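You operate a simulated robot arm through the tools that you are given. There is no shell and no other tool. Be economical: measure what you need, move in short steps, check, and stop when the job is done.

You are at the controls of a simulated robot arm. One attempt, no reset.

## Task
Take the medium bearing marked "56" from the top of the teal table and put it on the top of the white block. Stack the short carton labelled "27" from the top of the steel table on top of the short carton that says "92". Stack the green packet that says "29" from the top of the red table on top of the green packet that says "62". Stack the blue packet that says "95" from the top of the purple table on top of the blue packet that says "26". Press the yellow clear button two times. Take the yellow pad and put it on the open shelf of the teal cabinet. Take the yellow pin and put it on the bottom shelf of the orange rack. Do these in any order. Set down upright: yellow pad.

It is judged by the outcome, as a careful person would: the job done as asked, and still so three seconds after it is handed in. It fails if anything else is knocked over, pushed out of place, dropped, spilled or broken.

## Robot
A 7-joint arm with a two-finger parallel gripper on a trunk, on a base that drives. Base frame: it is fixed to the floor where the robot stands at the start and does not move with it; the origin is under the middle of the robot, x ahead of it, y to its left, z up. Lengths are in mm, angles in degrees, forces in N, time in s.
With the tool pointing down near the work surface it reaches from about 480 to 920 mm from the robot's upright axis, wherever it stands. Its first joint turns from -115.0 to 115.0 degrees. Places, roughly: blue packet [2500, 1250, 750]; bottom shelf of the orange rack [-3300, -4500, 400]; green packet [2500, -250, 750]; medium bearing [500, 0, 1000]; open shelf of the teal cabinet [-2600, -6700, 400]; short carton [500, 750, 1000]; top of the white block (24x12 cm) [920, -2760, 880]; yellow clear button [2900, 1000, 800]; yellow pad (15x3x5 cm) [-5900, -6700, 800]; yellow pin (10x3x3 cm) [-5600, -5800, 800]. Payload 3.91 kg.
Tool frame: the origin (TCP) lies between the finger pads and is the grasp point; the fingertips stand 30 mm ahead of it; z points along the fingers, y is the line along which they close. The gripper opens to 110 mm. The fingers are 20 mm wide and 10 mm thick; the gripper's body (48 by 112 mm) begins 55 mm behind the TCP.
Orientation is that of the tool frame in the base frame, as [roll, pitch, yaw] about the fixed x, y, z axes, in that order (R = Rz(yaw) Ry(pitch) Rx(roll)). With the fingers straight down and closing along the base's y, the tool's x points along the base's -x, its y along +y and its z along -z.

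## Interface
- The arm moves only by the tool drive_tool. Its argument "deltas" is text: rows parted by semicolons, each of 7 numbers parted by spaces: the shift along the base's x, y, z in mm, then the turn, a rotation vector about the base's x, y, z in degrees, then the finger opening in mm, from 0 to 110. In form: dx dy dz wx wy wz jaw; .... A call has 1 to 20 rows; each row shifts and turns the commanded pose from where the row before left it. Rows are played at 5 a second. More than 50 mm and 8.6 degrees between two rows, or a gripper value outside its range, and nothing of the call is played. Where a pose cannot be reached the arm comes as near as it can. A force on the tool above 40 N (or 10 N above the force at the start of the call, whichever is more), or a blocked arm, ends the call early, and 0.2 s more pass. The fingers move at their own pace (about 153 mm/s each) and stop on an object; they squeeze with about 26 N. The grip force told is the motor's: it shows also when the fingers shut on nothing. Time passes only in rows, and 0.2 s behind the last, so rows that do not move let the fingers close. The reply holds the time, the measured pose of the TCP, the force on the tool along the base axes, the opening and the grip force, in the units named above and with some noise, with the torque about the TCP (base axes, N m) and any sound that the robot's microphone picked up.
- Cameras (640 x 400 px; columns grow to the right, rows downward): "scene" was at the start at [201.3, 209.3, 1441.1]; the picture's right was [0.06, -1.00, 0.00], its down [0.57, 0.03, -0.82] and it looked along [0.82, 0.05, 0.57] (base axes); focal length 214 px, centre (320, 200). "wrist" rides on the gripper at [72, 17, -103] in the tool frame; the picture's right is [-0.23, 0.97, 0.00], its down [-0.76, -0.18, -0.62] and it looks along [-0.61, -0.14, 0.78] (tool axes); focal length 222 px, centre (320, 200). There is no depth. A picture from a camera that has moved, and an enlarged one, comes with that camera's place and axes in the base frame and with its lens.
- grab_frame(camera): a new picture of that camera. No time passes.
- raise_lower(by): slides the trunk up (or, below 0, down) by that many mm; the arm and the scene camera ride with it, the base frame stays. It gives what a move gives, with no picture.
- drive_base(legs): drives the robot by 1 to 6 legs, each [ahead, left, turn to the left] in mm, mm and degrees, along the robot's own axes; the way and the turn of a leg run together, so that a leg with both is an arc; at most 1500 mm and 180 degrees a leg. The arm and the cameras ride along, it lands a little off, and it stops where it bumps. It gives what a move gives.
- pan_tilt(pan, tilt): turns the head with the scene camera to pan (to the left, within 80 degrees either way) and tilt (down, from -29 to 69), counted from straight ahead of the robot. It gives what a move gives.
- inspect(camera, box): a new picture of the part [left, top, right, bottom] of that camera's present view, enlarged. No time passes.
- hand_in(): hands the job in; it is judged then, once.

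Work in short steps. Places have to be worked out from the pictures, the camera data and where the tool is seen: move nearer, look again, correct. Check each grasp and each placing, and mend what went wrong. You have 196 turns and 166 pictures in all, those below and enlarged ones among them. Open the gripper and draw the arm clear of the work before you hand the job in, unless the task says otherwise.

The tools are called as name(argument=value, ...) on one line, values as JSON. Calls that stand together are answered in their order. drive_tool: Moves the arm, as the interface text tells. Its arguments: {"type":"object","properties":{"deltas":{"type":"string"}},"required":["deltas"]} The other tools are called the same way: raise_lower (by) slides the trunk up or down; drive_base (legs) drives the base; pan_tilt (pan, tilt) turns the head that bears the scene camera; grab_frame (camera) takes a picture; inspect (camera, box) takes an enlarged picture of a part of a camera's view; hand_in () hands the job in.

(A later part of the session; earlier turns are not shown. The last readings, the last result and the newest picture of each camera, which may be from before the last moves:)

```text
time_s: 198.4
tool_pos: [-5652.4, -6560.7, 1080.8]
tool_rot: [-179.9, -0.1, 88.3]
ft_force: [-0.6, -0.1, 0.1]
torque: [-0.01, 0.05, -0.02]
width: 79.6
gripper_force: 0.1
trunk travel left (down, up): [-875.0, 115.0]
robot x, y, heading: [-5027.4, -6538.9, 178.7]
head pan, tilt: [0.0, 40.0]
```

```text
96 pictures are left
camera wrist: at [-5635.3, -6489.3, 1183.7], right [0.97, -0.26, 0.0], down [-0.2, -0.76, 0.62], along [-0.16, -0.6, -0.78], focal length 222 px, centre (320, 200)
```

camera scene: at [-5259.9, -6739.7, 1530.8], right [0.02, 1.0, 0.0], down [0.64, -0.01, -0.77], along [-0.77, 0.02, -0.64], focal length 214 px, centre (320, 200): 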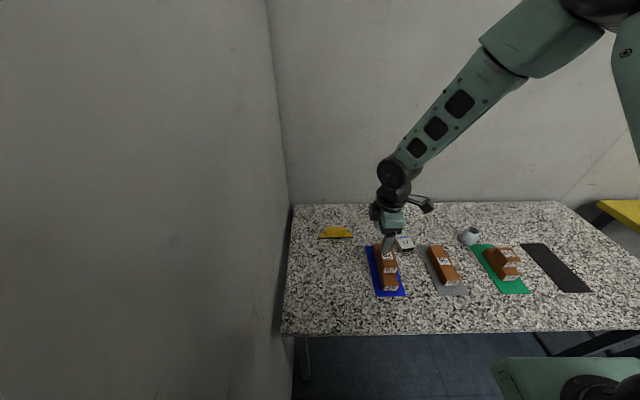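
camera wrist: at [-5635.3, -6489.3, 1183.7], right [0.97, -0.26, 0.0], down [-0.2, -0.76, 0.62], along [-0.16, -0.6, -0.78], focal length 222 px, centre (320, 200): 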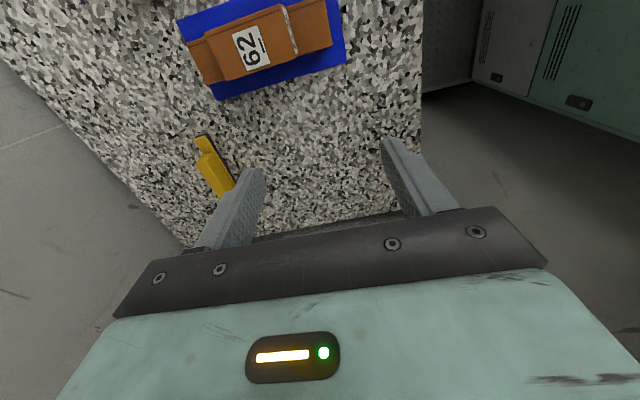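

inspect(camera="scene", box=[305, 210, 365, 250])

inspect(camera="wrist", box=[170, 110, 290, 210])

```text
10.00 times, centred on (335, 230) of scene
camera zoom: at [-5259.9, -6739.7, 1530.8], right [0.02, 1.0, 0.0], down [0.64, -0.01, -0.77], along [-0.77, 0.02, -0.64], focal length 2145 px, centre (170, -100)
```

zoom: 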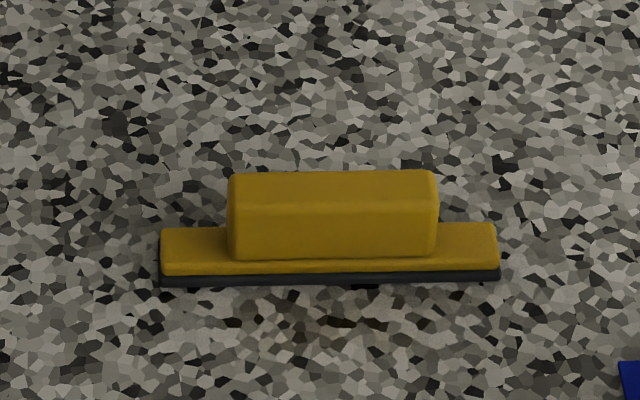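

```text
4.00 times, centred on (230, 160) of wrist
camera zoom: at [-5635.3, -6489.3, 1183.7], right [0.97, -0.26, 0.0], down [-0.2, -0.76, 0.62], along [-0.16, -0.6, -0.78], focal length 888 px, centre (680, 360)
```

zoom: 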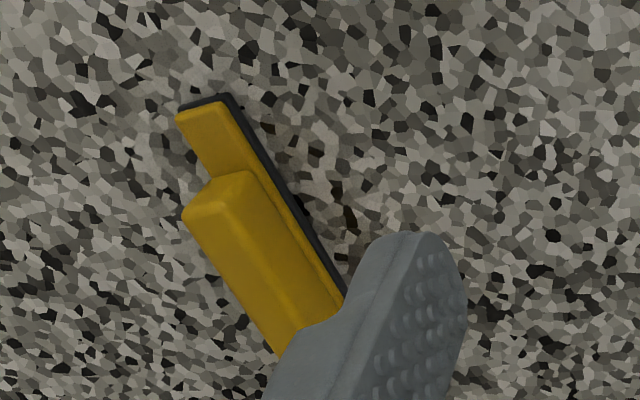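

Pad: an eraser-like block with handle, long axis along y, centre ≈(-5878,-6653), handle ~90 mm long, top ≈853. Since it goes onto a shelf upright, I'll grip the handle at its ends (closing along y) with the tool tilted ~50° forward. First rotate the tool.

drive_tool(deltas="0 -8 0 0 0 -8.2 110;0 -8 0 0 0 -8.2 110;0 -8 0 0 0 -8.2 110;0 -8 0 0 0 -8.2 110;0 -8 0 0 0 -8.2 110;0 -8 0 0 0 -8.2 110;0 -8 0 0 0 -8.2 110;0 -8 0 0 0 -8.2 110;0 -8 0 0 0 -8.2 110;0 -8 0 0 0 -8.2 110;0 -8 0 0 0 -6.3 110;0 0 -5 0 7 0 110;0 0 -5 0 7 0 110;0 0 -5 0 7 0 110;0 0 -5 0 7 0 110;0 0 -5 0 7 0 110;0 0 -5 0 7 0 110;0 0 -5 0 8 0 110")

grab_frame(camera="wrist")

```text
time_s: 202.2
tool_pos: [-5653.6, -6648.2, 1045.2]
tool_rot: [-179.8, 50.0, 0.0]
ft_force: [-0.3, 0.4, 0.1]
torque: [-0.02, -0.06, 0.0]
width: 110.0
gripper_force: 0.2
trunk travel left (down, up): [-875.0, 115.0]
robot x, y, heading: [-5028.4, -6541.8, 178.9]
head pan, tilt: [0.0, 40.0]
```

```text
93 pictures are left
camera wrist: at [-5529.1, -6666.2, 1056.7], right [-0.15, -0.97, 0.17], down [-0.01, 0.18, 0.98], along [-0.99, 0.14, -0.04], focal length 222 px, centre (320, 200)
```

wrist: 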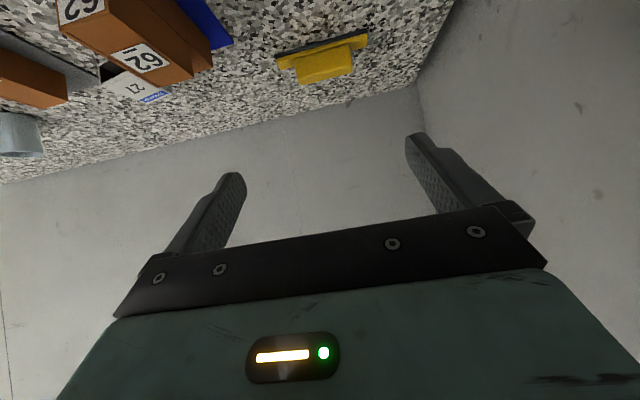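

Approach to a pre-grasp point 80 mm behind the handle along the tool axis.

drive_tool(deltas="-30 -1 -28 0 0 0 110;-30 -1 -28 0 0 0 110;-30 -1 -28 0 0 0 110;-30 -1 -28 0 0 0 110;-30 -1 -28 0 0 0 110;0 0 0 0 0 0 110")

grab_frame(camera="wrist")

inspect(camera="scene", box=[290, 190, 410, 270])

```text
time_s: 203.6
tool_pos: [-5805.2, -6653.4, 904.1]
tool_rot: [-179.9, 49.8, -0.1]
ft_force: [-0.6, -0.7, -0.1]
torque: [0.0, -0.01, -0.02]
width: 110.1
gripper_force: 0.0
trunk travel left (down, up): [-875.0, 115.0]
robot x, y, heading: [-5030.5, -6540.0, 178.7]
head pan, tilt: [0.0, 40.0]
```

```text
92 pictures are left
camera wrist: at [-5680.1, -6670.3, 914.8], right [-0.15, -0.97, 0.17], down [-0.02, 0.18, 0.98], along [-0.99, 0.14, -0.04], focal length 222 px, centre (320, 200)
```

wrist: 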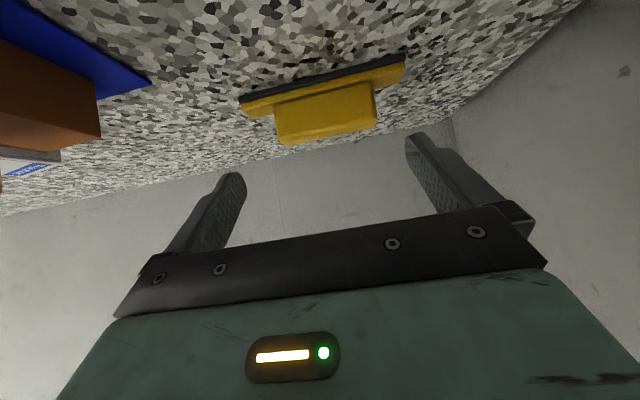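

```text
5.00 times, centred on (350, 230) of scene
camera zoom: at [-5259.8, -6739.6, 1530.7], right [0.02, 1.0, 0.0], down [0.64, -0.01, -0.77], along [-0.77, 0.02, -0.64], focal length 1072 px, centre (170, 50)
```

zoom: 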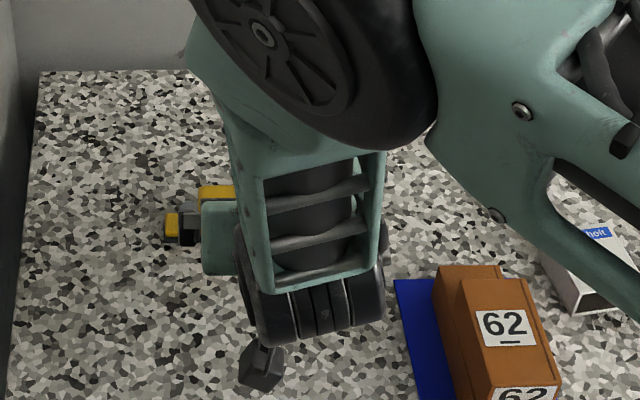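

Zoom the wrist view to measure the handle ends more precisely.

inspect(camera="wrist", box=[200, 40, 440, 190])

```text
2.67 times, centred on (320, 115) of wrist
camera zoom: at [-5680.1, -6670.3, 914.8], right [-0.15, -0.97, 0.17], down [-0.02, 0.18, 0.98], along [-0.99, 0.14, -0.04], focal length 592 px, centre (320, 427)
```

zoom: 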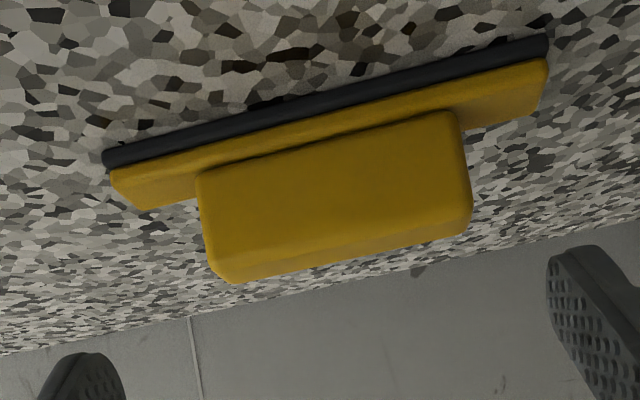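

Handle spans y≈-6618…-6704 (centre -6661), front x≈-5867, flange top ≈817. Shift 8 mm and advance along the tool axis.

drive_tool(deltas="0 -8 0 0 0 0 110;-16 0 -14 0 0 0 110;-16 0 -14 0 0 0 110;-15 0 -13 0 0 0 110;-10 0 -8 0 0 0 110;-5 0 -4 0 0 0 110;0 0 0 0 0 0 110")

grab_frame(camera="wrist")

```text
time_s: 205.2
tool_pos: [-5866.2, -6661.9, 851.3]
tool_rot: [-179.9, 49.8, 0.0]
ft_force: [-0.1, -0.5, 0.1]
torque: [-0.01, 0.02, -0.01]
width: 110.2
gripper_force: 0.1
trunk travel left (down, up): [-875.0, 115.0]
robot x, y, heading: [-5028.5, -6540.7, 179.0]
head pan, tilt: [0.0, 40.0]
```

```text
89 pictures are left
camera wrist: at [-5741.0, -6678.6, 862.5], right [-0.15, -0.97, 0.17], down [-0.02, 0.18, 0.98], along [-0.99, 0.14, -0.04], focal length 222 px, centre (320, 200)
```

wrist: 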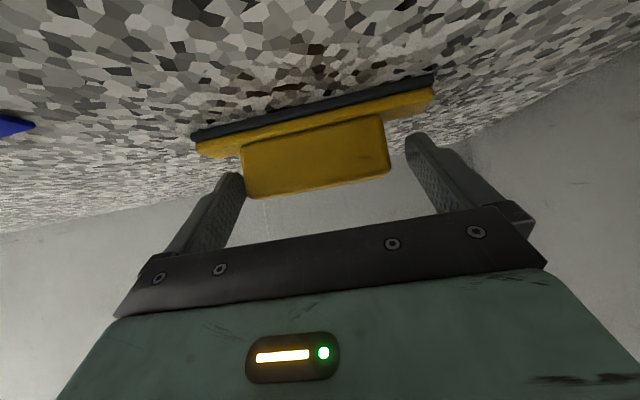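

Fingers straddle the handle. Close and lift a few mm.

drive_tool(deltas="0 0 0 0 0 0 60;0 0 0 0 0 0 60;0 0 0 0 0 0 60;0 0 0 0 0 0 60;0 0 5 0 0 0 60;0 0 10 0 0 0 60;0 0 20 0 0 0 60;0 0 30 0 0 0 60")

grab_frame(camera="wrist")

```text
time_s: 207.0
tool_pos: [-5868.0, -6660.9, 917.5]
tool_rot: [-179.9, 49.7, 0.1]
ft_force: [0.0, -0.5, -0.5]
torque: [0.0, -0.02, 0.02]
width: 89.4
gripper_force: 26.2
trunk travel left (down, up): [-875.0, 115.0]
robot x, y, heading: [-5029.1, -6537.8, 178.5]
head pan, tilt: [0.0, 40.0]
```

```text
88 pictures are left
camera wrist: at [-5741.8, -6678.3, 928.9], right [-0.15, -0.97, 0.17], down [-0.02, 0.18, 0.98], along [-0.99, 0.14, -0.04], focal length 222 px, centre (320, 200)
```

wrist: 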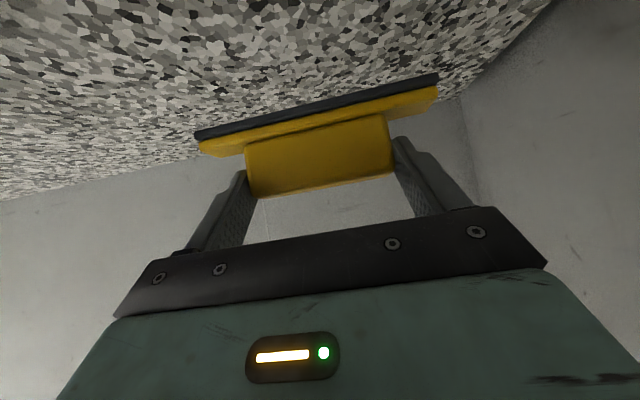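

Pad held level. Retract and drive back toward the teal cabinet, turning to face it (-y).

drive_tool(deltas="25 5 15 0 0 0 60;35 10 20 0 0 0 60;40 10 20 0 0 0 60;40 10 20 0 0 0 60;40 10 10 0 0 0 60;40 10 0 0 0 0 60")

drive_base(legs=[[-300, -780, 0], [-1400, 0, 0], [-700, 0, 0], [0, 0, 90]])

pan_tilt(pan=0, tilt=25)

grab_frame(camera="scene")

```text
time_s: 208.4
tool_pos: [-5646.4, -6604.1, 1001.5]
tool_rot: [-179.9, 49.9, -0.1]
ft_force: [0.1, -0.7, -1.9]
torque: [0.01, -0.01, -0.03]
width: 89.6
gripper_force: 25.9
trunk travel left (down, up): [-875.0, 115.0]
robot x, y, heading: [-5027.9, -6538.6, 178.7]
head pan, tilt: [0.0, 40.0]
```

```text
time_s: 226.7
tool_pos: [-2570.6, -6479.7, 1001.8]
tool_rot: [-179.9, 49.8, 88.2]
ft_force: [0.2, 0.0, -1.3]
torque: [0.03, 0.02, 0.02]
width: 89.5
gripper_force: 25.8
trunk travel left (down, up): [-875.0, 115.0]
robot x, y, heading: [-2613.1, -5859.9, -93.0]
head pan, tilt: [0.0, 40.0]
```

```text
time_s: 227.4
tool_pos: [-2570.1, -6479.5, 1002.8]
tool_rot: [-179.9, 49.8, 88.1]
ft_force: [-0.3, -0.5, -1.3]
torque: [0.02, 0.01, -0.04]
width: 89.4
gripper_force: 26.0
trunk travel left (down, up): [-875.0, 115.0]
robot x, y, heading: [-2615.9, -5858.3, -92.6]
head pan, tilt: [0.0, 25.0]
```

```text
87 pictures are left
camera scene: at [-2423.2, -6102.9, 1554.0], right [-1.0, 0.05, 0.0], down [0.02, 0.42, -0.91], along [-0.05, -0.9, -0.42], focal length 214 px, centre (320, 200)
```

scene: 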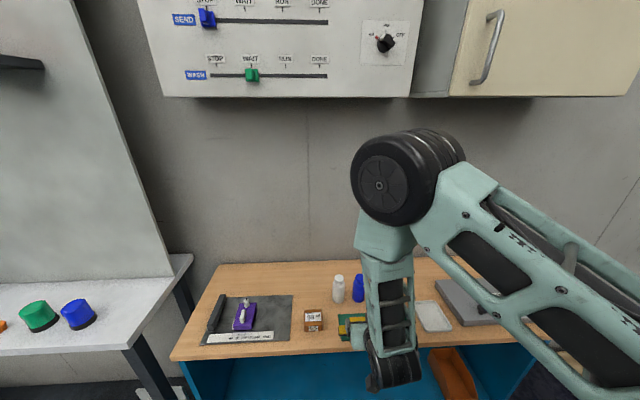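

I'm close to the cabinet. Back off 550 mm and lower the trunk to look into the open shelf.

drive_base(legs=[[-550, 0, 2.6]])

raise_lower(by=-400)

grab_frame(camera="scene")

```text
time_s: 230.6
tool_pos: [-2526.1, -5924.5, 1002.2]
tool_rot: [-179.9, 49.8, 90.7]
ft_force: [-0.2, 0.4, 0.1]
torque: [0.0, 0.04, -0.01]
width: 89.4
gripper_force: 26.1
trunk travel left (down, up): [-875.0, 115.0]
robot x, y, heading: [-2598.3, -5301.2, -90.2]
head pan, tilt: [0.0, 25.0]
```

```text
time_s: 234.4
tool_pos: [-2524.1, -5923.0, 602.2]
tool_rot: [-179.9, 49.8, 90.7]
ft_force: [-1.0, 0.6, -1.6]
torque: [0.05, 0.0, 0.02]
width: 89.6
gripper_force: 25.8
trunk travel left (down, up): [-475.0, 515.0]
robot x, y, heading: [-2602.6, -5306.4, -90.4]
head pan, tilt: [0.0, 25.0]
```

```text
86 pictures are left
camera scene: at [-2395.5, -5540.4, 1154.1], right [-1.0, 0.01, 0.0], down [0.0, 0.42, -0.91], along [-0.01, -0.91, -0.42], focal length 214 px, centre (320, 200)
```

scene: 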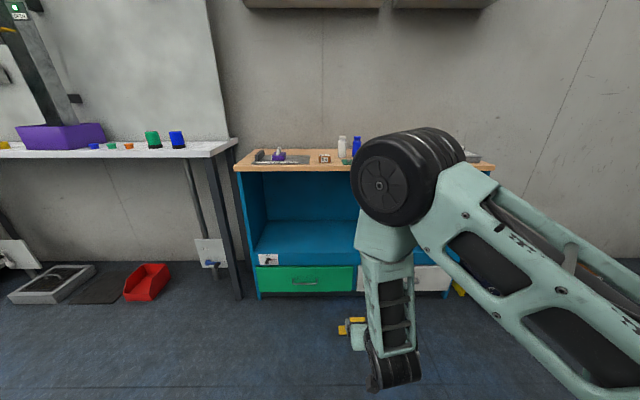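

Cabinet: front y≈-6530, open shelf z≈280, counter ≈855, left part of the shelf empty. Lower the trunk 160 more, drive up, and look again.

raise_lower(by=-160)

drive_base(legs=[[450, 0, 0]])

drive_tool(deltas="0 -25 0 0 0 0 60;0 -25 0 0 0 0 60;0 -25 0 0 0 0 60;0 -25 0 0 0 0 60")

grab_frame(camera="scene")

grab_frame(camera="wrist")

```text
time_s: 236.3
tool_pos: [-2525.3, -5924.0, 441.5]
tool_rot: [-179.9, 49.8, 90.7]
ft_force: [0.3, 0.4, -1.4]
torque: [0.01, -0.03, -0.02]
width: 89.7
gripper_force: 25.9
trunk travel left (down, up): [-315.0, 675.0]
robot x, y, heading: [-2597.7, -5305.2, -90.5]
head pan, tilt: [0.0, 25.0]
```

```text
time_s: 239.0
tool_pos: [-2525.6, -6371.7, 441.5]
tool_rot: [-179.8, 49.8, 91.0]
ft_force: [0.8, 0.0, -1.7]
torque: [0.06, -0.02, 0.04]
width: 89.7
gripper_force: 25.9
trunk travel left (down, up): [-315.0, 675.0]
robot x, y, heading: [-2595.8, -5756.6, -90.1]
head pan, tilt: [0.0, 25.0]
```

```text
time_s: 240.0
tool_pos: [-2525.1, -6471.6, 440.8]
tool_rot: [-179.8, 49.7, 91.0]
ft_force: [-0.9, 0.8, -0.7]
torque: [0.01, 0.04, -0.02]
width: 89.7
gripper_force: 26.5
trunk travel left (down, up): [-315.0, 675.0]
robot x, y, heading: [-2597.6, -5753.6, -90.1]
head pan, tilt: [0.0, 25.0]
```

```text
85 pictures are left
camera scene: at [-2397.2, -5988.2, 994.0], right [-1.0, 0.0, 0.0], down [0.0, 0.42, -0.91], along [0.0, -0.91, -0.42], focal length 214 px, centre (320, 200)
```

scene: 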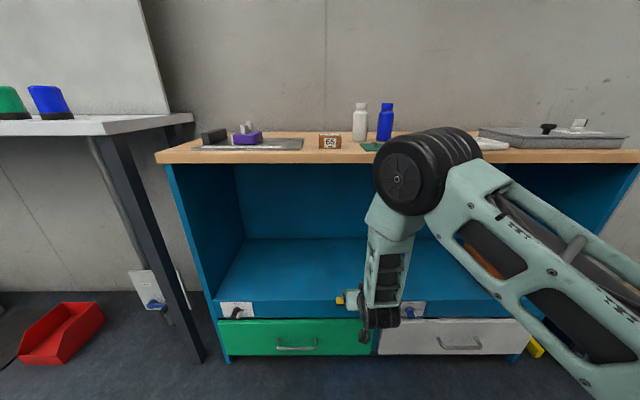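

```text
84 pictures are left
camera wrist: at [-2511.0, -6346.2, 452.4], right [0.98, -0.13, 0.17], down [-0.18, -0.02, 0.98], along [-0.13, -0.99, -0.04], focal length 222 px, centre (320, 200)
```

wrist: 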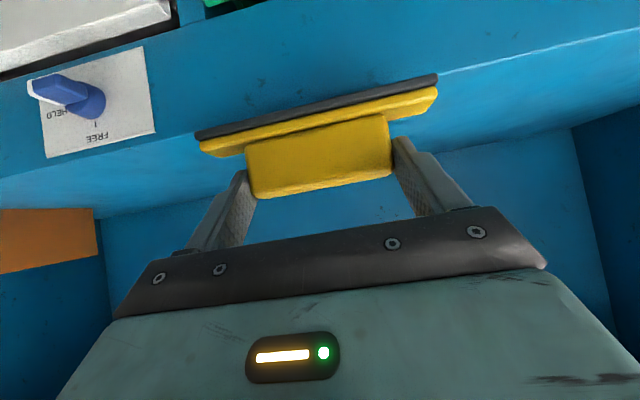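

Refined: shelf top z≈365, front y≈-6520. Raise 20 mm, move in 120 mm, then lower until contact (expected TCP ≈413).

drive_tool(deltas="0 0 20 0 0 0 60;0 -30 0 0 0 0 60;0 -30 0 0 0 0 60;0 -30 0 0 0 0 60;0 -30 0 0 0 0 60;0 0 0 0 0 0 60")

grab_frame(camera="scene")

grab_frame(camera="wrist")

```text
time_s: 241.4
tool_pos: [-2526.2, -6591.4, 461.6]
tool_rot: [-179.9, 49.8, 91.0]
ft_force: [-0.5, 0.4, -1.0]
torque: [0.06, -0.02, -0.01]
width: 89.6
gripper_force: 25.7
trunk travel left (down, up): [-315.0, 675.0]
robot x, y, heading: [-2594.8, -5754.0, -90.1]
head pan, tilt: [0.0, 25.0]
```

```text
83 pictures are left
camera scene: at [-2397.2, -5988.2, 994.0], right [-1.0, 0.0, 0.0], down [0.0, 0.42, -0.91], along [0.0, -0.91, -0.42], focal length 214 px, centre (320, 200)
```

scene: 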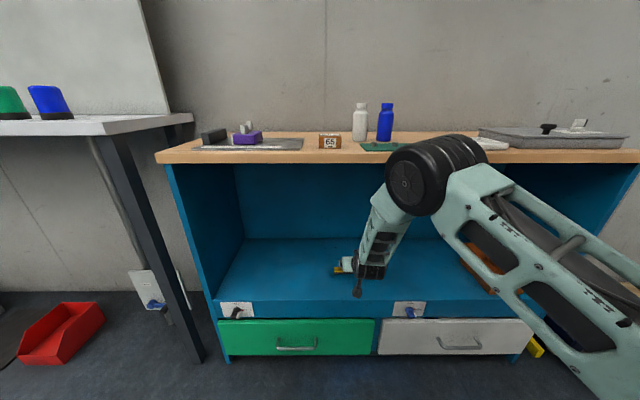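

```text
82 pictures are left
camera wrist: at [-2511.8, -6466.5, 472.6], right [0.98, -0.13, 0.17], down [-0.18, -0.02, 0.98], along [-0.13, -0.99, -0.04], focal length 222 px, centre (320, 200)
```

wrist: 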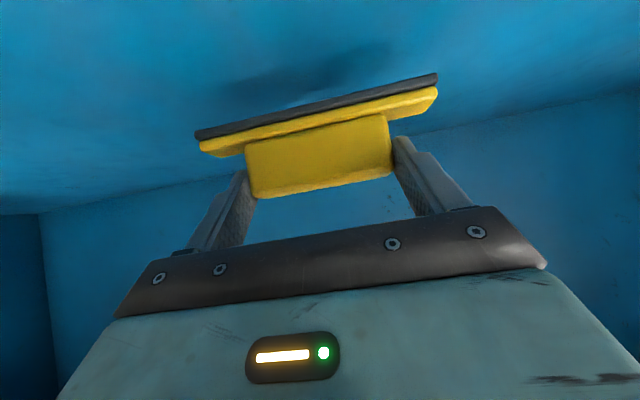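

Pad is inside the shelf. Lower to contact.

drive_tool(deltas="0 0 -15 0 0 0 60;0 0 -12 0 0 0 60;0 0 -8 0 0 0 60;0 0 -4 0 0 0 60;0 0 -2 0 0 0 60;0 0 -2 0 0 0 60;0 0 -2 0 0 0 60;0 0 -2 0 0 0 60;0 0 -2 0 0 0 60;0 0 -2 0 0 0 60;0 0 -2 0 0 0 60;0 0 -2 0 0 0 60;0 0 -2 0 0 0 60")

grab_frame(camera="wrist")

```text
time_s: 243.5
tool_pos: [-2524.4, -6592.9, 416.6]
tool_rot: [180.0, 50.2, 90.8]
ft_force: [-0.4, 1.5, 12.7]
torque: [0.04, 0.25, -0.05]
width: 89.7
gripper_force: 25.4
trunk travel left (down, up): [-315.0, 675.0]
robot x, y, heading: [-2600.8, -5754.6, -89.9]
head pan, tilt: [0.0, 25.0]
stopped in row 10: the force on the tool passed its limit at 41 N (the readings are from after the stop); the commanded pose is now the measured one
```

```text
81 pictures are left
camera wrist: at [-2510.1, -6468.2, 425.7], right [0.98, -0.13, 0.17], down [-0.18, -0.01, 0.98], along [-0.13, -0.99, -0.03], focal length 222 px, centre (320, 200)
```

wrist: 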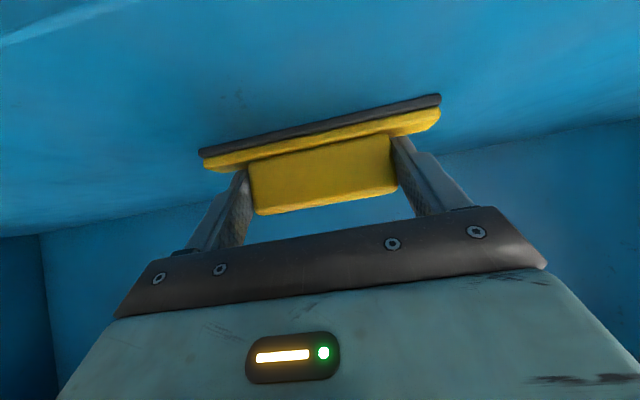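

Contact made. Open and withdraw along the tool axis.

drive_tool(deltas="0 0 0 0 0 0 95;0 0 0 0 0 0 110;0 0 0 0 0 0 110;0 12 10 0 0 0 110;0 23 19 0 0 0 110;0 30 25 0 0 0 110;0 35 10 0 0 0 110;0 40 0 0 0 0 110;0 40 0 0 0 0 110")

grab_frame(camera="wrist")

inspect(camera="scene", box=[280, 220, 440, 320])

```text
time_s: 245.5
tool_pos: [-2522.5, -6411.9, 479.0]
tool_rot: [-179.9, 50.0, 90.9]
ft_force: [0.6, -0.3, 0.6]
torque: [0.0, 0.01, -0.01]
width: 110.2
gripper_force: 0.1
trunk travel left (down, up): [-315.0, 675.0]
robot x, y, heading: [-2604.1, -5751.0, -90.4]
head pan, tilt: [0.0, 25.0]
```

```text
80 pictures are left
camera wrist: at [-2507.9, -6285.7, 489.0], right [0.98, -0.13, 0.17], down [-0.18, -0.02, 0.98], along [-0.13, -0.99, -0.04], focal length 222 px, centre (320, 200)
```

wrist: 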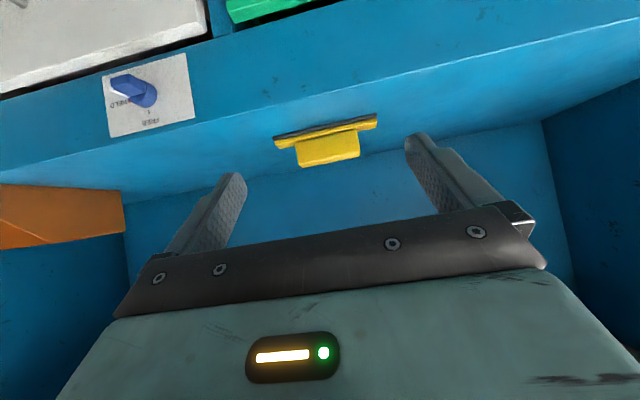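

```text
4.00 times, centred on (360, 270) of scene
camera zoom: at [-2397.3, -5988.1, 994.0], right [-1.0, 0.0, 0.0], down [0.0, 0.42, -0.91], along [0.0, -0.91, -0.42], focal length 858 px, centre (160, -80)
```

zoom: 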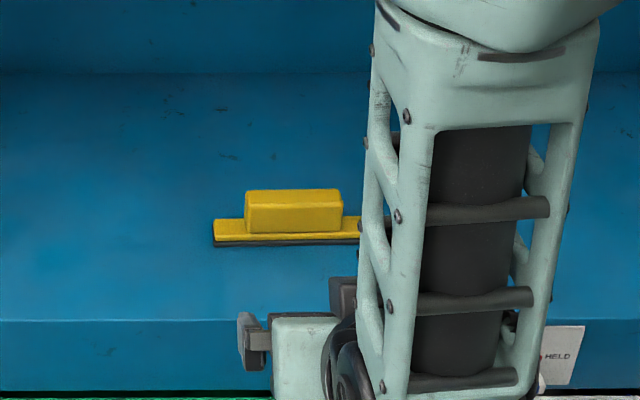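

Pad sits upright on the shelf. Back off, straighten the tool, raise the trunk, then head back toward the benches.

drive_base(legs=[[-450, 0, 0]])

raise_lower(by=400)

raise_lower(by=160)

drive_tool(deltas="0 15 10 8.4 0 0 80;0 15 10 8.4 0 0 80;0 15 10 8.4 0 0 80;0 15 10 8.4 0 0 80;0 15 10 8.4 0 0 80;0 15 10 8 0 0 80")

drive_base(legs=[[0, 0, 90], [1200, 0, 0], [1050, 0, 0]])

```text
time_s: 248.2
tool_pos: [-2520.1, -5958.9, 477.5]
tool_rot: [-179.8, 49.9, 91.0]
ft_force: [0.1, 0.0, 0.2]
torque: [-0.02, 0.0, -0.01]
width: 110.0
gripper_force: 0.0
trunk travel left (down, up): [-315.0, 675.0]
robot x, y, heading: [-2598.3, -5303.6, -90.4]
head pan, tilt: [0.0, 25.0]
```

```text
time_s: 252.1
tool_pos: [-2520.7, -5958.7, 877.9]
tool_rot: [-179.9, 49.9, 91.0]
ft_force: [0.1, -0.6, -0.4]
torque: [-0.01, 0.0, 0.0]
width: 110.1
gripper_force: 0.1
trunk travel left (down, up): [-715.0, 275.0]
robot x, y, heading: [-2597.3, -5299.2, -90.2]
head pan, tilt: [0.0, 25.0]
```

```text
time_s: 253.9
tool_pos: [-2520.8, -5958.4, 1038.3]
tool_rot: [-179.8, 49.8, 91.0]
ft_force: [0.3, 0.2, 0.2]
torque: [-0.01, 0.0, 0.0]
width: 110.1
gripper_force: 0.0
trunk travel left (down, up): [-875.0, 115.0]
robot x, y, heading: [-2597.2, -5300.6, -90.1]
head pan, tilt: [0.0, 25.0]
```

```text
time_s: 255.3
tool_pos: [-2519.4, -5870.0, 1097.9]
tool_rot: [179.4, -0.3, 90.6]
ft_force: [-0.6, -0.3, -0.1]
torque: [0.0, 0.03, -0.02]
width: 80.0
gripper_force: 0.0
trunk travel left (down, up): [-875.0, 115.0]
robot x, y, heading: [-2601.1, -5302.0, -90.3]
head pan, tilt: [0.0, 25.0]
```

```text
time_s: 270.1
tool_pos: [188.9, -5199.9, 1097.6]
tool_rot: [179.3, 0.0, -179.0]
ft_force: [0.5, -0.5, 0.4]
torque: [-0.02, -0.01, -0.02]
width: 80.2
gripper_force: 0.0
trunk travel left (down, up): [-875.0, 115.0]
robot x, y, heading: [-378.3, -5282.0, -0.1]
head pan, tilt: [0.0, 25.0]
```

Strafe up the aisle to the gap between the teal and white tables.

drive_base(legs=[[0, 1400, 0], [0, 1400, 0], [0, 1130, 0]])

pan_tilt(pan=0, tilt=20)

grab_frame(camera="scene")

```text
time_s: 289.2
tool_pos: [135.7, -1225.3, 1098.3]
tool_rot: [179.2, -0.1, -178.2]
ft_force: [0.6, 0.0, -0.4]
torque: [-0.02, 0.01, 0.01]
width: 80.2
gripper_force: 0.1
trunk travel left (down, up): [-875.0, 115.0]
robot x, y, heading: [-425.3, -1315.2, 0.5]
head pan, tilt: [0.0, 25.0]
```

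```text
time_s: 289.9
tool_pos: [135.9, -1225.2, 1098.8]
tool_rot: [179.3, -0.1, -178.2]
ft_force: [0.1, -0.3, -0.3]
torque: [-0.02, 0.03, -0.02]
width: 79.9
gripper_force: 0.2
trunk travel left (down, up): [-875.0, 115.0]
robot x, y, heading: [-429.6, -1313.9, 1.1]
head pan, tilt: [0.0, 20.0]
```

```text
78 pictures are left
camera scene: at [-199.2, -1106.5, 1562.1], right [0.02, -1.0, 0.0], down [-0.34, -0.01, -0.94], along [0.94, 0.02, -0.34], focal length 214 px, centre (320, 200)
```

scene: 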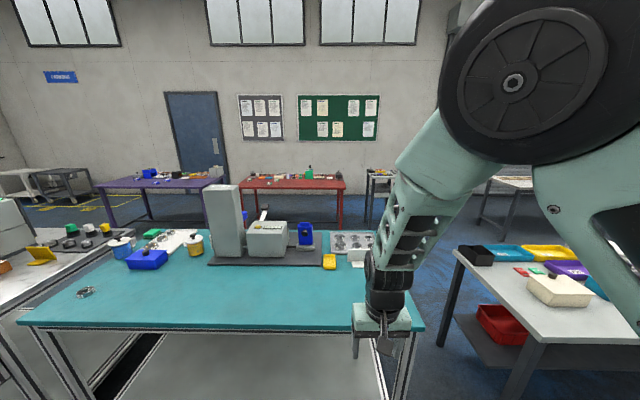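

The gap here is too narrow (~400 mm). Go around the north end: strafe up the aisle past the steel table to y≈2030.

drive_base(legs=[[0, 1400, -1], [0, 1400, 0], [0, 520, 0]])

pan_tilt(pan=-15, tilt=25)

grab_frame(camera="scene")

```text
time_s: 306.1
tool_pos: [69.8, 2099.8, 1097.3]
tool_rot: [179.2, -0.1, -178.6]
ft_force: [-0.4, 0.5, -0.5]
torque: [0.01, -0.02, -0.02]
width: 79.9
gripper_force: 0.1
trunk travel left (down, up): [-875.0, 115.0]
robot x, y, heading: [-497.1, 2015.9, 0.5]
head pan, tilt: [0.0, 20.0]
```

```text
time_s: 306.9
tool_pos: [68.9, 2099.3, 1098.1]
tool_rot: [179.3, 0.0, -178.5]
ft_force: [0.6, 0.7, 0.1]
torque: [-0.02, -0.03, -0.03]
width: 80.0
gripper_force: 0.1
trunk travel left (down, up): [-875.0, 115.0]
robot x, y, heading: [-497.1, 2014.1, 0.5]
head pan, tilt: [-15.0, 25.0]
```

```text
77 pictures are left
camera scene: at [-268.9, 2196.7, 1554.1], right [-0.25, -0.97, 0.0], down [-0.41, 0.11, -0.91], along [0.88, -0.23, -0.42], focal length 214 px, centre (320, 200)
```

scene: 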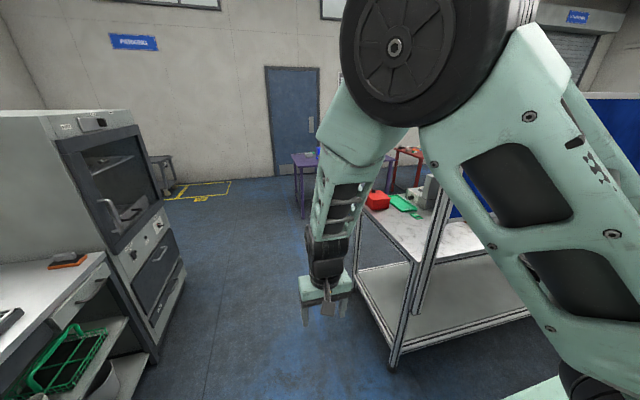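

The passage is wide. Drive to the north end of the steel table, turn to face it and look.

drive_base(legs=[[1150, 280, 0], [0, 0, -90]])

pan_tilt(pan=0, tilt=35)

grab_frame(camera="scene")

```text
time_s: 316.7
tool_pos: [723.5, 1737.0, 1096.7]
tool_rot: [179.4, -0.1, 90.3]
ft_force: [0.5, 0.2, 0.0]
torque: [0.04, -0.02, -0.02]
width: 79.9
gripper_force: 0.0
trunk travel left (down, up): [-875.0, 115.0]
robot x, y, heading: [648.5, 2301.7, -90.4]
head pan, tilt: [-15.0, 25.0]
```

```text
time_s: 317.5
tool_pos: [723.8, 1737.0, 1097.1]
tool_rot: [179.2, -0.1, 90.3]
ft_force: [1.5, 0.4, -0.5]
torque: [-0.02, 0.0, 0.01]
width: 80.0
gripper_force: 0.1
trunk travel left (down, up): [-875.0, 115.0]
robot x, y, heading: [644.6, 2306.0, -90.7]
head pan, tilt: [0.0, 35.0]
```

```text
76 pictures are left
camera scene: at [849.2, 2074.3, 1538.3], right [-1.0, 0.01, 0.0], down [0.01, 0.57, -0.82], along [-0.01, -0.82, -0.57], focal length 214 px, centre (320, 200)
```

scene: 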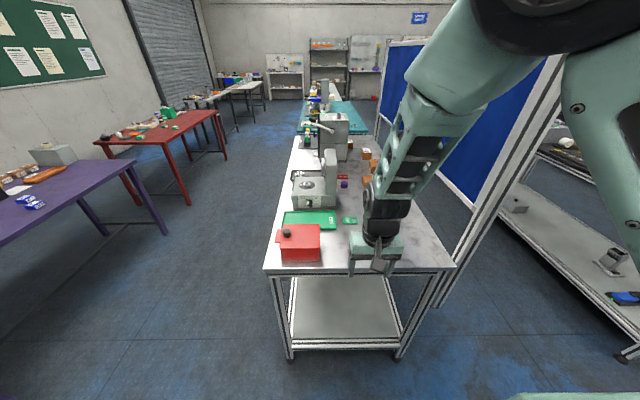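

Zoom on the table to read the cartons.

inspect(camera="scene", box=[280, 120, 400, 210])

```text
4.44 times, centred on (340, 165) of scene
camera zoom: at [849.2, 2074.3, 1538.3], right [-1.0, 0.01, 0.0], down [0.01, 0.57, -0.82], along [-0.01, -0.82, -0.57], focal length 953 px, centre (231, 356)
```

zoom: 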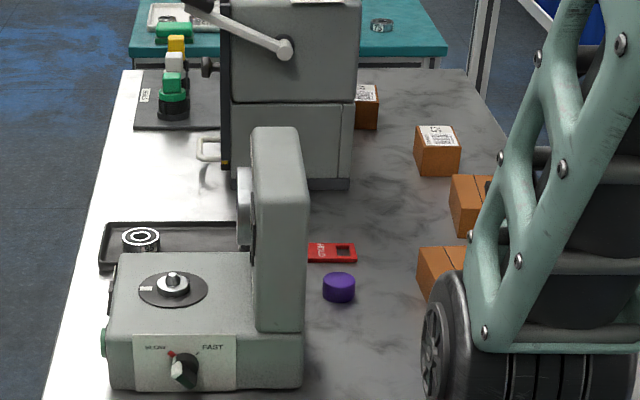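

Cartons lie at about (567,1012)=26, (484,796)=92, (490,591) and (581,398). I need a view from the east side; drive round there.

drive_base(legs=[[0, 960, 0.5], [1450, 0, 0], [0, 0, -90]])

pan_tilt(pan=0, tilt=35)

grab_frame(camera="scene")

```text
time_s: 333.2
tool_pos: [1072.7, 745.4, 1097.7]
tool_rot: [179.3, -0.1, 2.3]
ft_force: [-0.3, 0.4, 0.8]
torque: [0.01, -0.01, -0.02]
width: 79.7
gripper_force: 0.0
trunk travel left (down, up): [-875.0, 115.0]
robot x, y, heading: [1637.8, 841.1, -178.5]
head pan, tilt: [0.0, 35.0]
```

```text
time_s: 333.8
tool_pos: [1072.7, 745.6, 1098.2]
tool_rot: [179.4, -0.1, 2.3]
ft_force: [0.3, 0.6, 0.0]
torque: [-0.02, 0.02, 0.03]
width: 80.1
gripper_force: 0.0
trunk travel left (down, up): [-875.0, 115.0]
robot x, y, heading: [1637.7, 840.5, -178.5]
head pan, tilt: [0.0, 35.0]
```

```text
74 pictures are left
camera scene: at [1413.4, 631.5, 1538.3], right [-0.03, 1.0, 0.0], down [0.57, 0.02, -0.82], along [-0.82, -0.02, -0.57], focal length 214 px, centre (320, 200)
```

scene: 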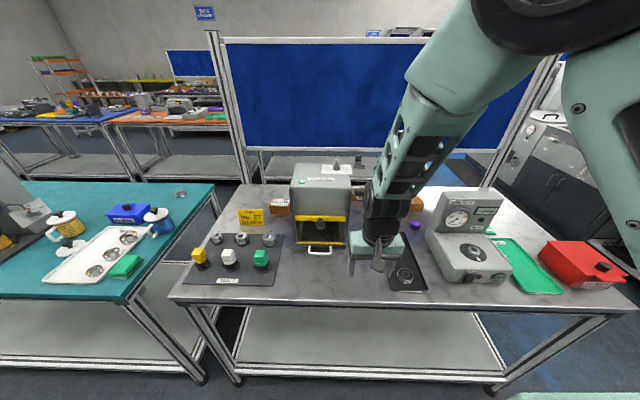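

There is a yellow note mentioning "No. 27"; zoom in.

inspect(camera="scene", box=[220, 150, 350, 260])

inspect(camera="scene", box=[340, 170, 460, 260])

```text
3.64 times, centred on (285, 205) of scene
camera zoom: at [1413.4, 631.5, 1538.3], right [-0.03, 1.0, 0.0], down [0.57, 0.02, -0.82], along [-0.82, -0.02, -0.57], focal length 780 px, centre (447, 182)
```

zoom: 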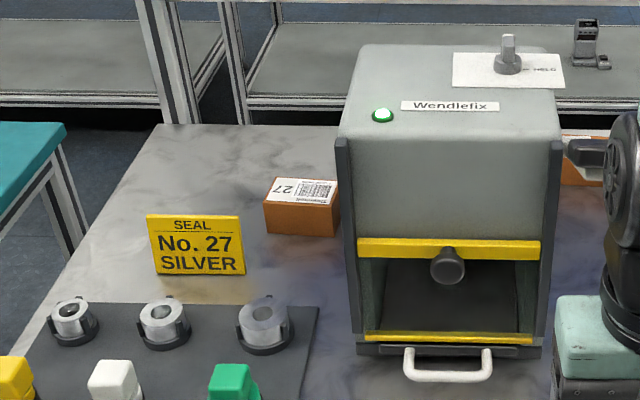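

```text
4.44 times, centred on (400, 215) of scene
camera zoom: at [1413.4, 631.5, 1538.3], right [-0.03, 1.0, 0.0], down [0.57, 0.02, -0.82], along [-0.82, -0.02, -0.57], focal length 953 px, centre (-36, 133)
```

zoom: 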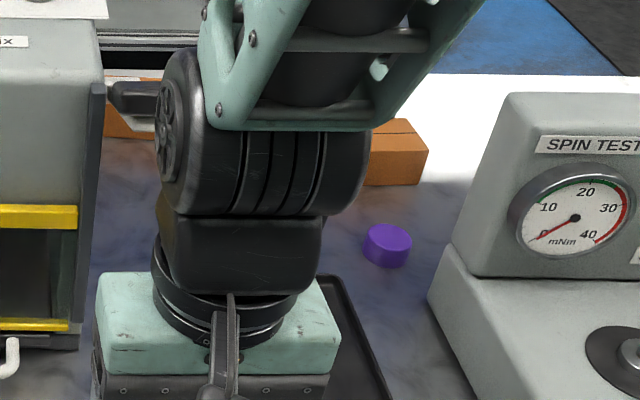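

Carton 27 is at about (592,409), 10 cm along y, beside the seal press; 92 at ≈(487,796). Position the base in front of 27 and rotate the tool so that it closes along x.

drive_base(legs=[[0, 390, -1.5], [215, 0, 0]])

drive_tool(deltas="0 4 0 0 0 -8 80;0 4 0 0 0 -8 80;0 4 0 0 0 -8 80;0 4 0 0 0 -8 80;0 4 0 0 0 -8 80;0 4 0 0 0 -8 80;0 4 0 0 0 -8 80;0 4 0 0 0 -8 80;0 4 0 0 0 -8 80;0 4 0 0 0 -8 80;0 4 0 0 0 -8 80")

grab_frame(camera="scene")

grab_frame(camera="wrist")

```text
time_s: 337.6
tool_pos: [857.2, 380.2, 1098.3]
tool_rot: [179.3, 0.0, 0.0]
ft_force: [0.1, 0.9, -0.1]
torque: [0.0, 0.03, 0.01]
width: 79.9
gripper_force: 0.1
trunk travel left (down, up): [-875.0, 115.0]
robot x, y, heading: [1425.4, 453.1, 178.9]
head pan, tilt: [0.0, 35.0]
```

```text
time_s: 340.0
tool_pos: [855.8, 423.4, 1097.8]
tool_rot: [179.5, -0.1, -88.1]
ft_force: [1.0, -0.4, -0.2]
torque: [0.03, 0.0, -0.03]
width: 80.3
gripper_force: 0.1
trunk travel left (down, up): [-875.0, 115.0]
robot x, y, heading: [1427.5, 452.8, 179.0]
head pan, tilt: [0.0, 35.0]
```

```text
71 pictures are left
camera scene: at [1192.5, 251.4, 1538.3], right [0.02, 1.0, 0.0], down [0.57, -0.01, -0.82], along [-0.82, 0.01, -0.57], focal length 214 px, centre (320, 200)
```

scene: 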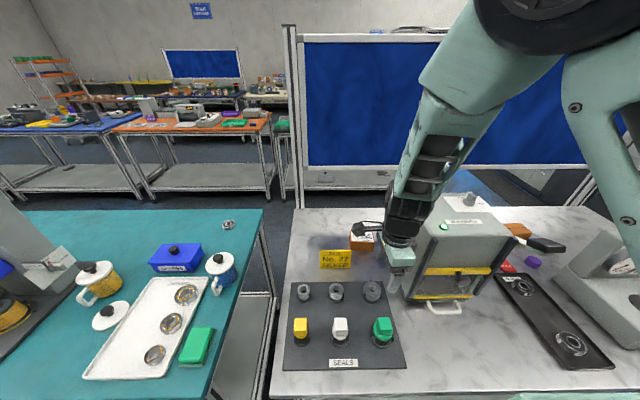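

```text
70 pictures are left
camera wrist: at [843.0, 349.6, 1201.5], right [-0.98, 0.2, 0.01], down [0.16, 0.77, 0.62], along [0.11, 0.61, -0.78], focal length 222 px, centre (320, 200)
```

wrist: 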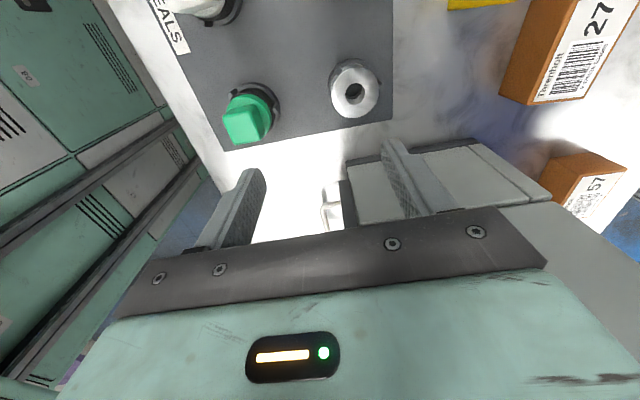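

Carton 27 centre ≈(594,420). Move above it.

drive_tool(deltas="-42 0 0 0 0 0 80;-42 0 0 0 0 0 80;-42 0 0 0 0 0 80;-42 -1 0 0 0 0 80;-42 -1 0 0 0 0 80;-42 -1 0 0 0 -1.9 80;0 0 -40 0 0 0 80")

grab_frame(camera="wrist")

inspect(camera="scene", box=[290, 180, 450, 300])

```text
time_s: 341.6
tool_pos: [605.0, 418.3, 1056.1]
tool_rot: [179.4, -0.2, -90.1]
ft_force: [0.1, 0.6, 0.0]
torque: [0.02, 0.03, 0.0]
width: 79.8
gripper_force: 0.0
trunk travel left (down, up): [-875.0, 115.0]
robot x, y, heading: [1426.7, 453.8, 179.1]
head pan, tilt: [0.0, 35.0]
```

```text
69 pictures are left
camera wrist: at [588.5, 345.3, 1158.8], right [-0.97, 0.23, 0.01], down [0.18, 0.76, 0.62], along [0.13, 0.61, -0.78], focal length 222 px, centre (320, 200)
```

wrist: 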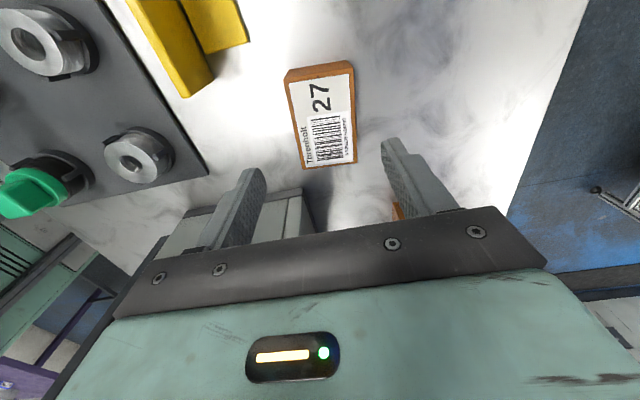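

```text
3.33 times, centred on (370, 240) of scene
camera zoom: at [1192.8, 251.5, 1538.4], right [0.02, 1.0, 0.0], down [0.57, -0.01, -0.82], along [-0.82, 0.01, -0.57], focal length 715 px, centre (153, 67)
```

zoom: 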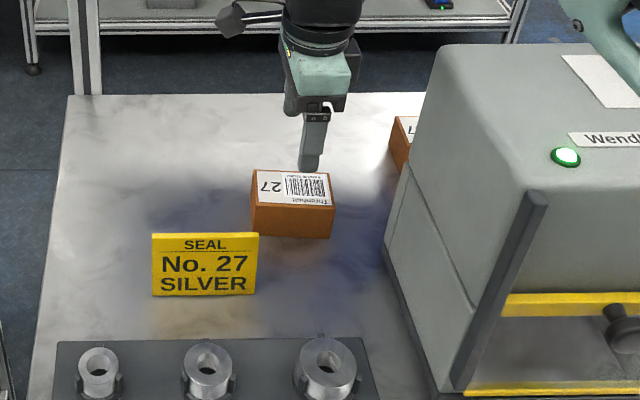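

Carton 27 centre ≈(597,414), top 953, rotated about -4°. Align and descend to the grasp.

drive_tool(deltas="-8 -3 -30 0 0 -4 80;0 0 -40 0 0 0 80;0 0 -35 0 0 0 80;0 0 -15 0 0 0 80;0 0 0 0 0 0 80")

grab_frame(camera="wrist")

```text
time_s: 342.8
tool_pos: [596.6, 416.5, 938.1]
tool_rot: [179.2, -0.1, -94.0]
ft_force: [0.5, 0.7, -0.4]
torque: [-0.01, 0.01, -0.01]
width: 80.0
gripper_force: 0.0
trunk travel left (down, up): [-875.0, 115.0]
robot x, y, heading: [1427.0, 448.4, 179.0]
head pan, tilt: [0.0, 35.0]
```

```text
67 pictures are left
camera wrist: at [575.7, 345.4, 1040.5], right [-0.96, 0.29, 0.01], down [0.24, 0.75, 0.62], along [0.17, 0.6, -0.78], focal length 222 px, centre (320, 200)
```

wrist: 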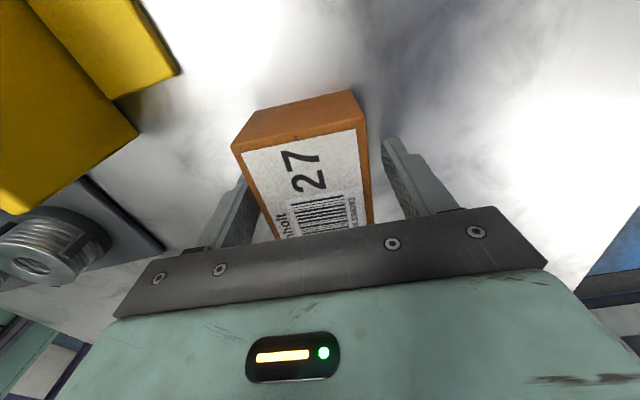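

Well aligned. Lower 4 mm, close, and lift.

drive_tool(deltas="0 0 -4 0 0 0 80;0 0 0 0 0 0 20;0 0 0 0 0 0 20;0 0 0 0 0 0 20;0 0 0 0 0 0 20;0 0 8 0 0 0 20;0 0 20 0 0 0 20;0 0 35 0 0 0 20;0 0 40 0 0 0 20;0 0 40 0 0 0 20;0 0 30 0 0 0 20")

grab_frame(camera="wrist")

```text
time_s: 345.2
tool_pos: [596.8, 418.2, 1106.4]
tool_rot: [179.4, -0.1, -94.0]
ft_force: [0.3, -0.2, -2.2]
torque: [0.03, -0.02, -0.01]
width: 59.7
gripper_force: 25.7
trunk travel left (down, up): [-875.0, 115.0]
robot x, y, heading: [1426.0, 452.9, 179.3]
head pan, tilt: [0.0, 35.0]
```

```text
66 pictures are left
camera wrist: at [576.0, 346.6, 1209.7], right [-0.96, 0.29, 0.01], down [0.24, 0.75, 0.62], along [0.17, 0.6, -0.78], focal length 222 px, centre (320, 200)
```

wrist: 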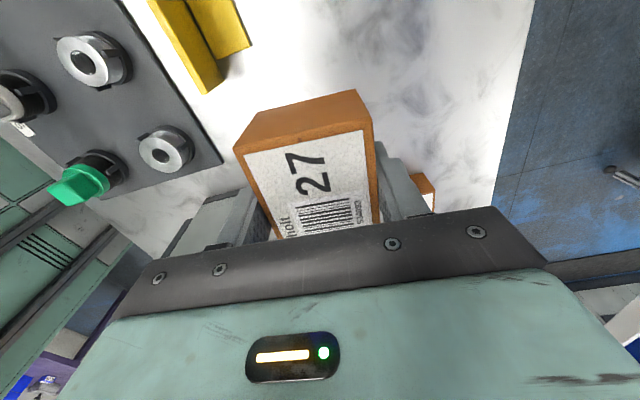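

Carton 27 held. Retract in front of the press, then move the base to y≈880 to face carton 92.

drive_tool(deltas="42 0 10 0 0 0 20;42 0 10 0 0 0 20;42 0 0 0 0 0 20;42 0 0 0 0 0 20;42 0 0 0 0 0 20;42 0 0 0 0 0 20;42 0 0 0 0 0 20;40 0 0 0 0 0 20")

drive_base(legs=[[0, -430, 0]])

pan_tilt(pan=15, tilt=35)

grab_frame(camera="scene")

grab_frame(camera="wrist")

```text
time_s: 347.0
tool_pos: [930.4, 415.8, 1128.3]
tool_rot: [179.3, -0.1, -94.0]
ft_force: [-1.4, 0.1, -2.9]
torque: [-0.01, 0.0, -0.01]
width: 59.7
gripper_force: 25.8
trunk travel left (down, up): [-875.0, 115.0]
robot x, y, heading: [1428.7, 450.5, 179.0]
head pan, tilt: [0.0, 35.0]
```

```text
time_s: 348.9
tool_pos: [936.3, 689.3, 1129.0]
tool_rot: [179.2, -0.4, -92.5]
ft_force: [-1.3, -3.5, -5.4]
torque: [0.3, -0.15, 0.27]
width: 59.9
gripper_force: 26.1
trunk travel left (down, up): [-875.0, 115.0]
robot x, y, heading: [1431.4, 735.9, 179.0]
head pan, tilt: [0.0, 35.0]
stopped in leg 1: the force on the tool passed its limit at 90 N (the readings are from after the stop); the commanded pose is now the measured one
```

```text
time_s: 349.7
tool_pos: [935.6, 689.7, 1130.4]
tool_rot: [179.3, -0.3, -92.4]
ft_force: [0.2, -8.2, -2.6]
torque: [0.6, 0.02, 0.43]
width: 59.6
gripper_force: 26.3
trunk travel left (down, up): [-875.0, 115.0]
robot x, y, heading: [1430.3, 731.0, 178.9]
head pan, tilt: [15.0, 35.0]
```

```text
65 pictures are left
camera scene: at [1199.0, 508.9, 1538.2], right [-0.24, 0.97, 0.0], down [0.56, 0.14, -0.82], along [-0.8, -0.2, -0.57], focal length 214 px, centre (320, 200)
```

scene: 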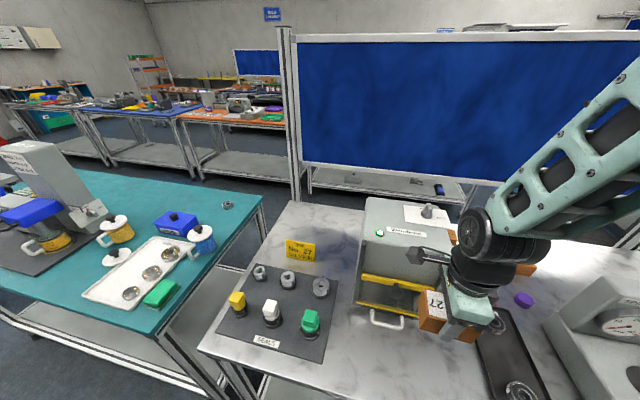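

```text
64 pictures are left
camera wrist: at [916.5, 618.3, 1233.4], right [-0.96, 0.27, 0.01], down [0.22, 0.76, 0.62], along [0.16, 0.6, -0.79], focal length 222 px, centre (320, 200)
```

wrist: 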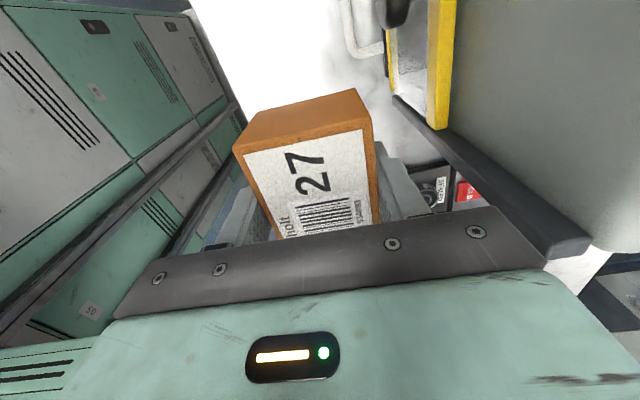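

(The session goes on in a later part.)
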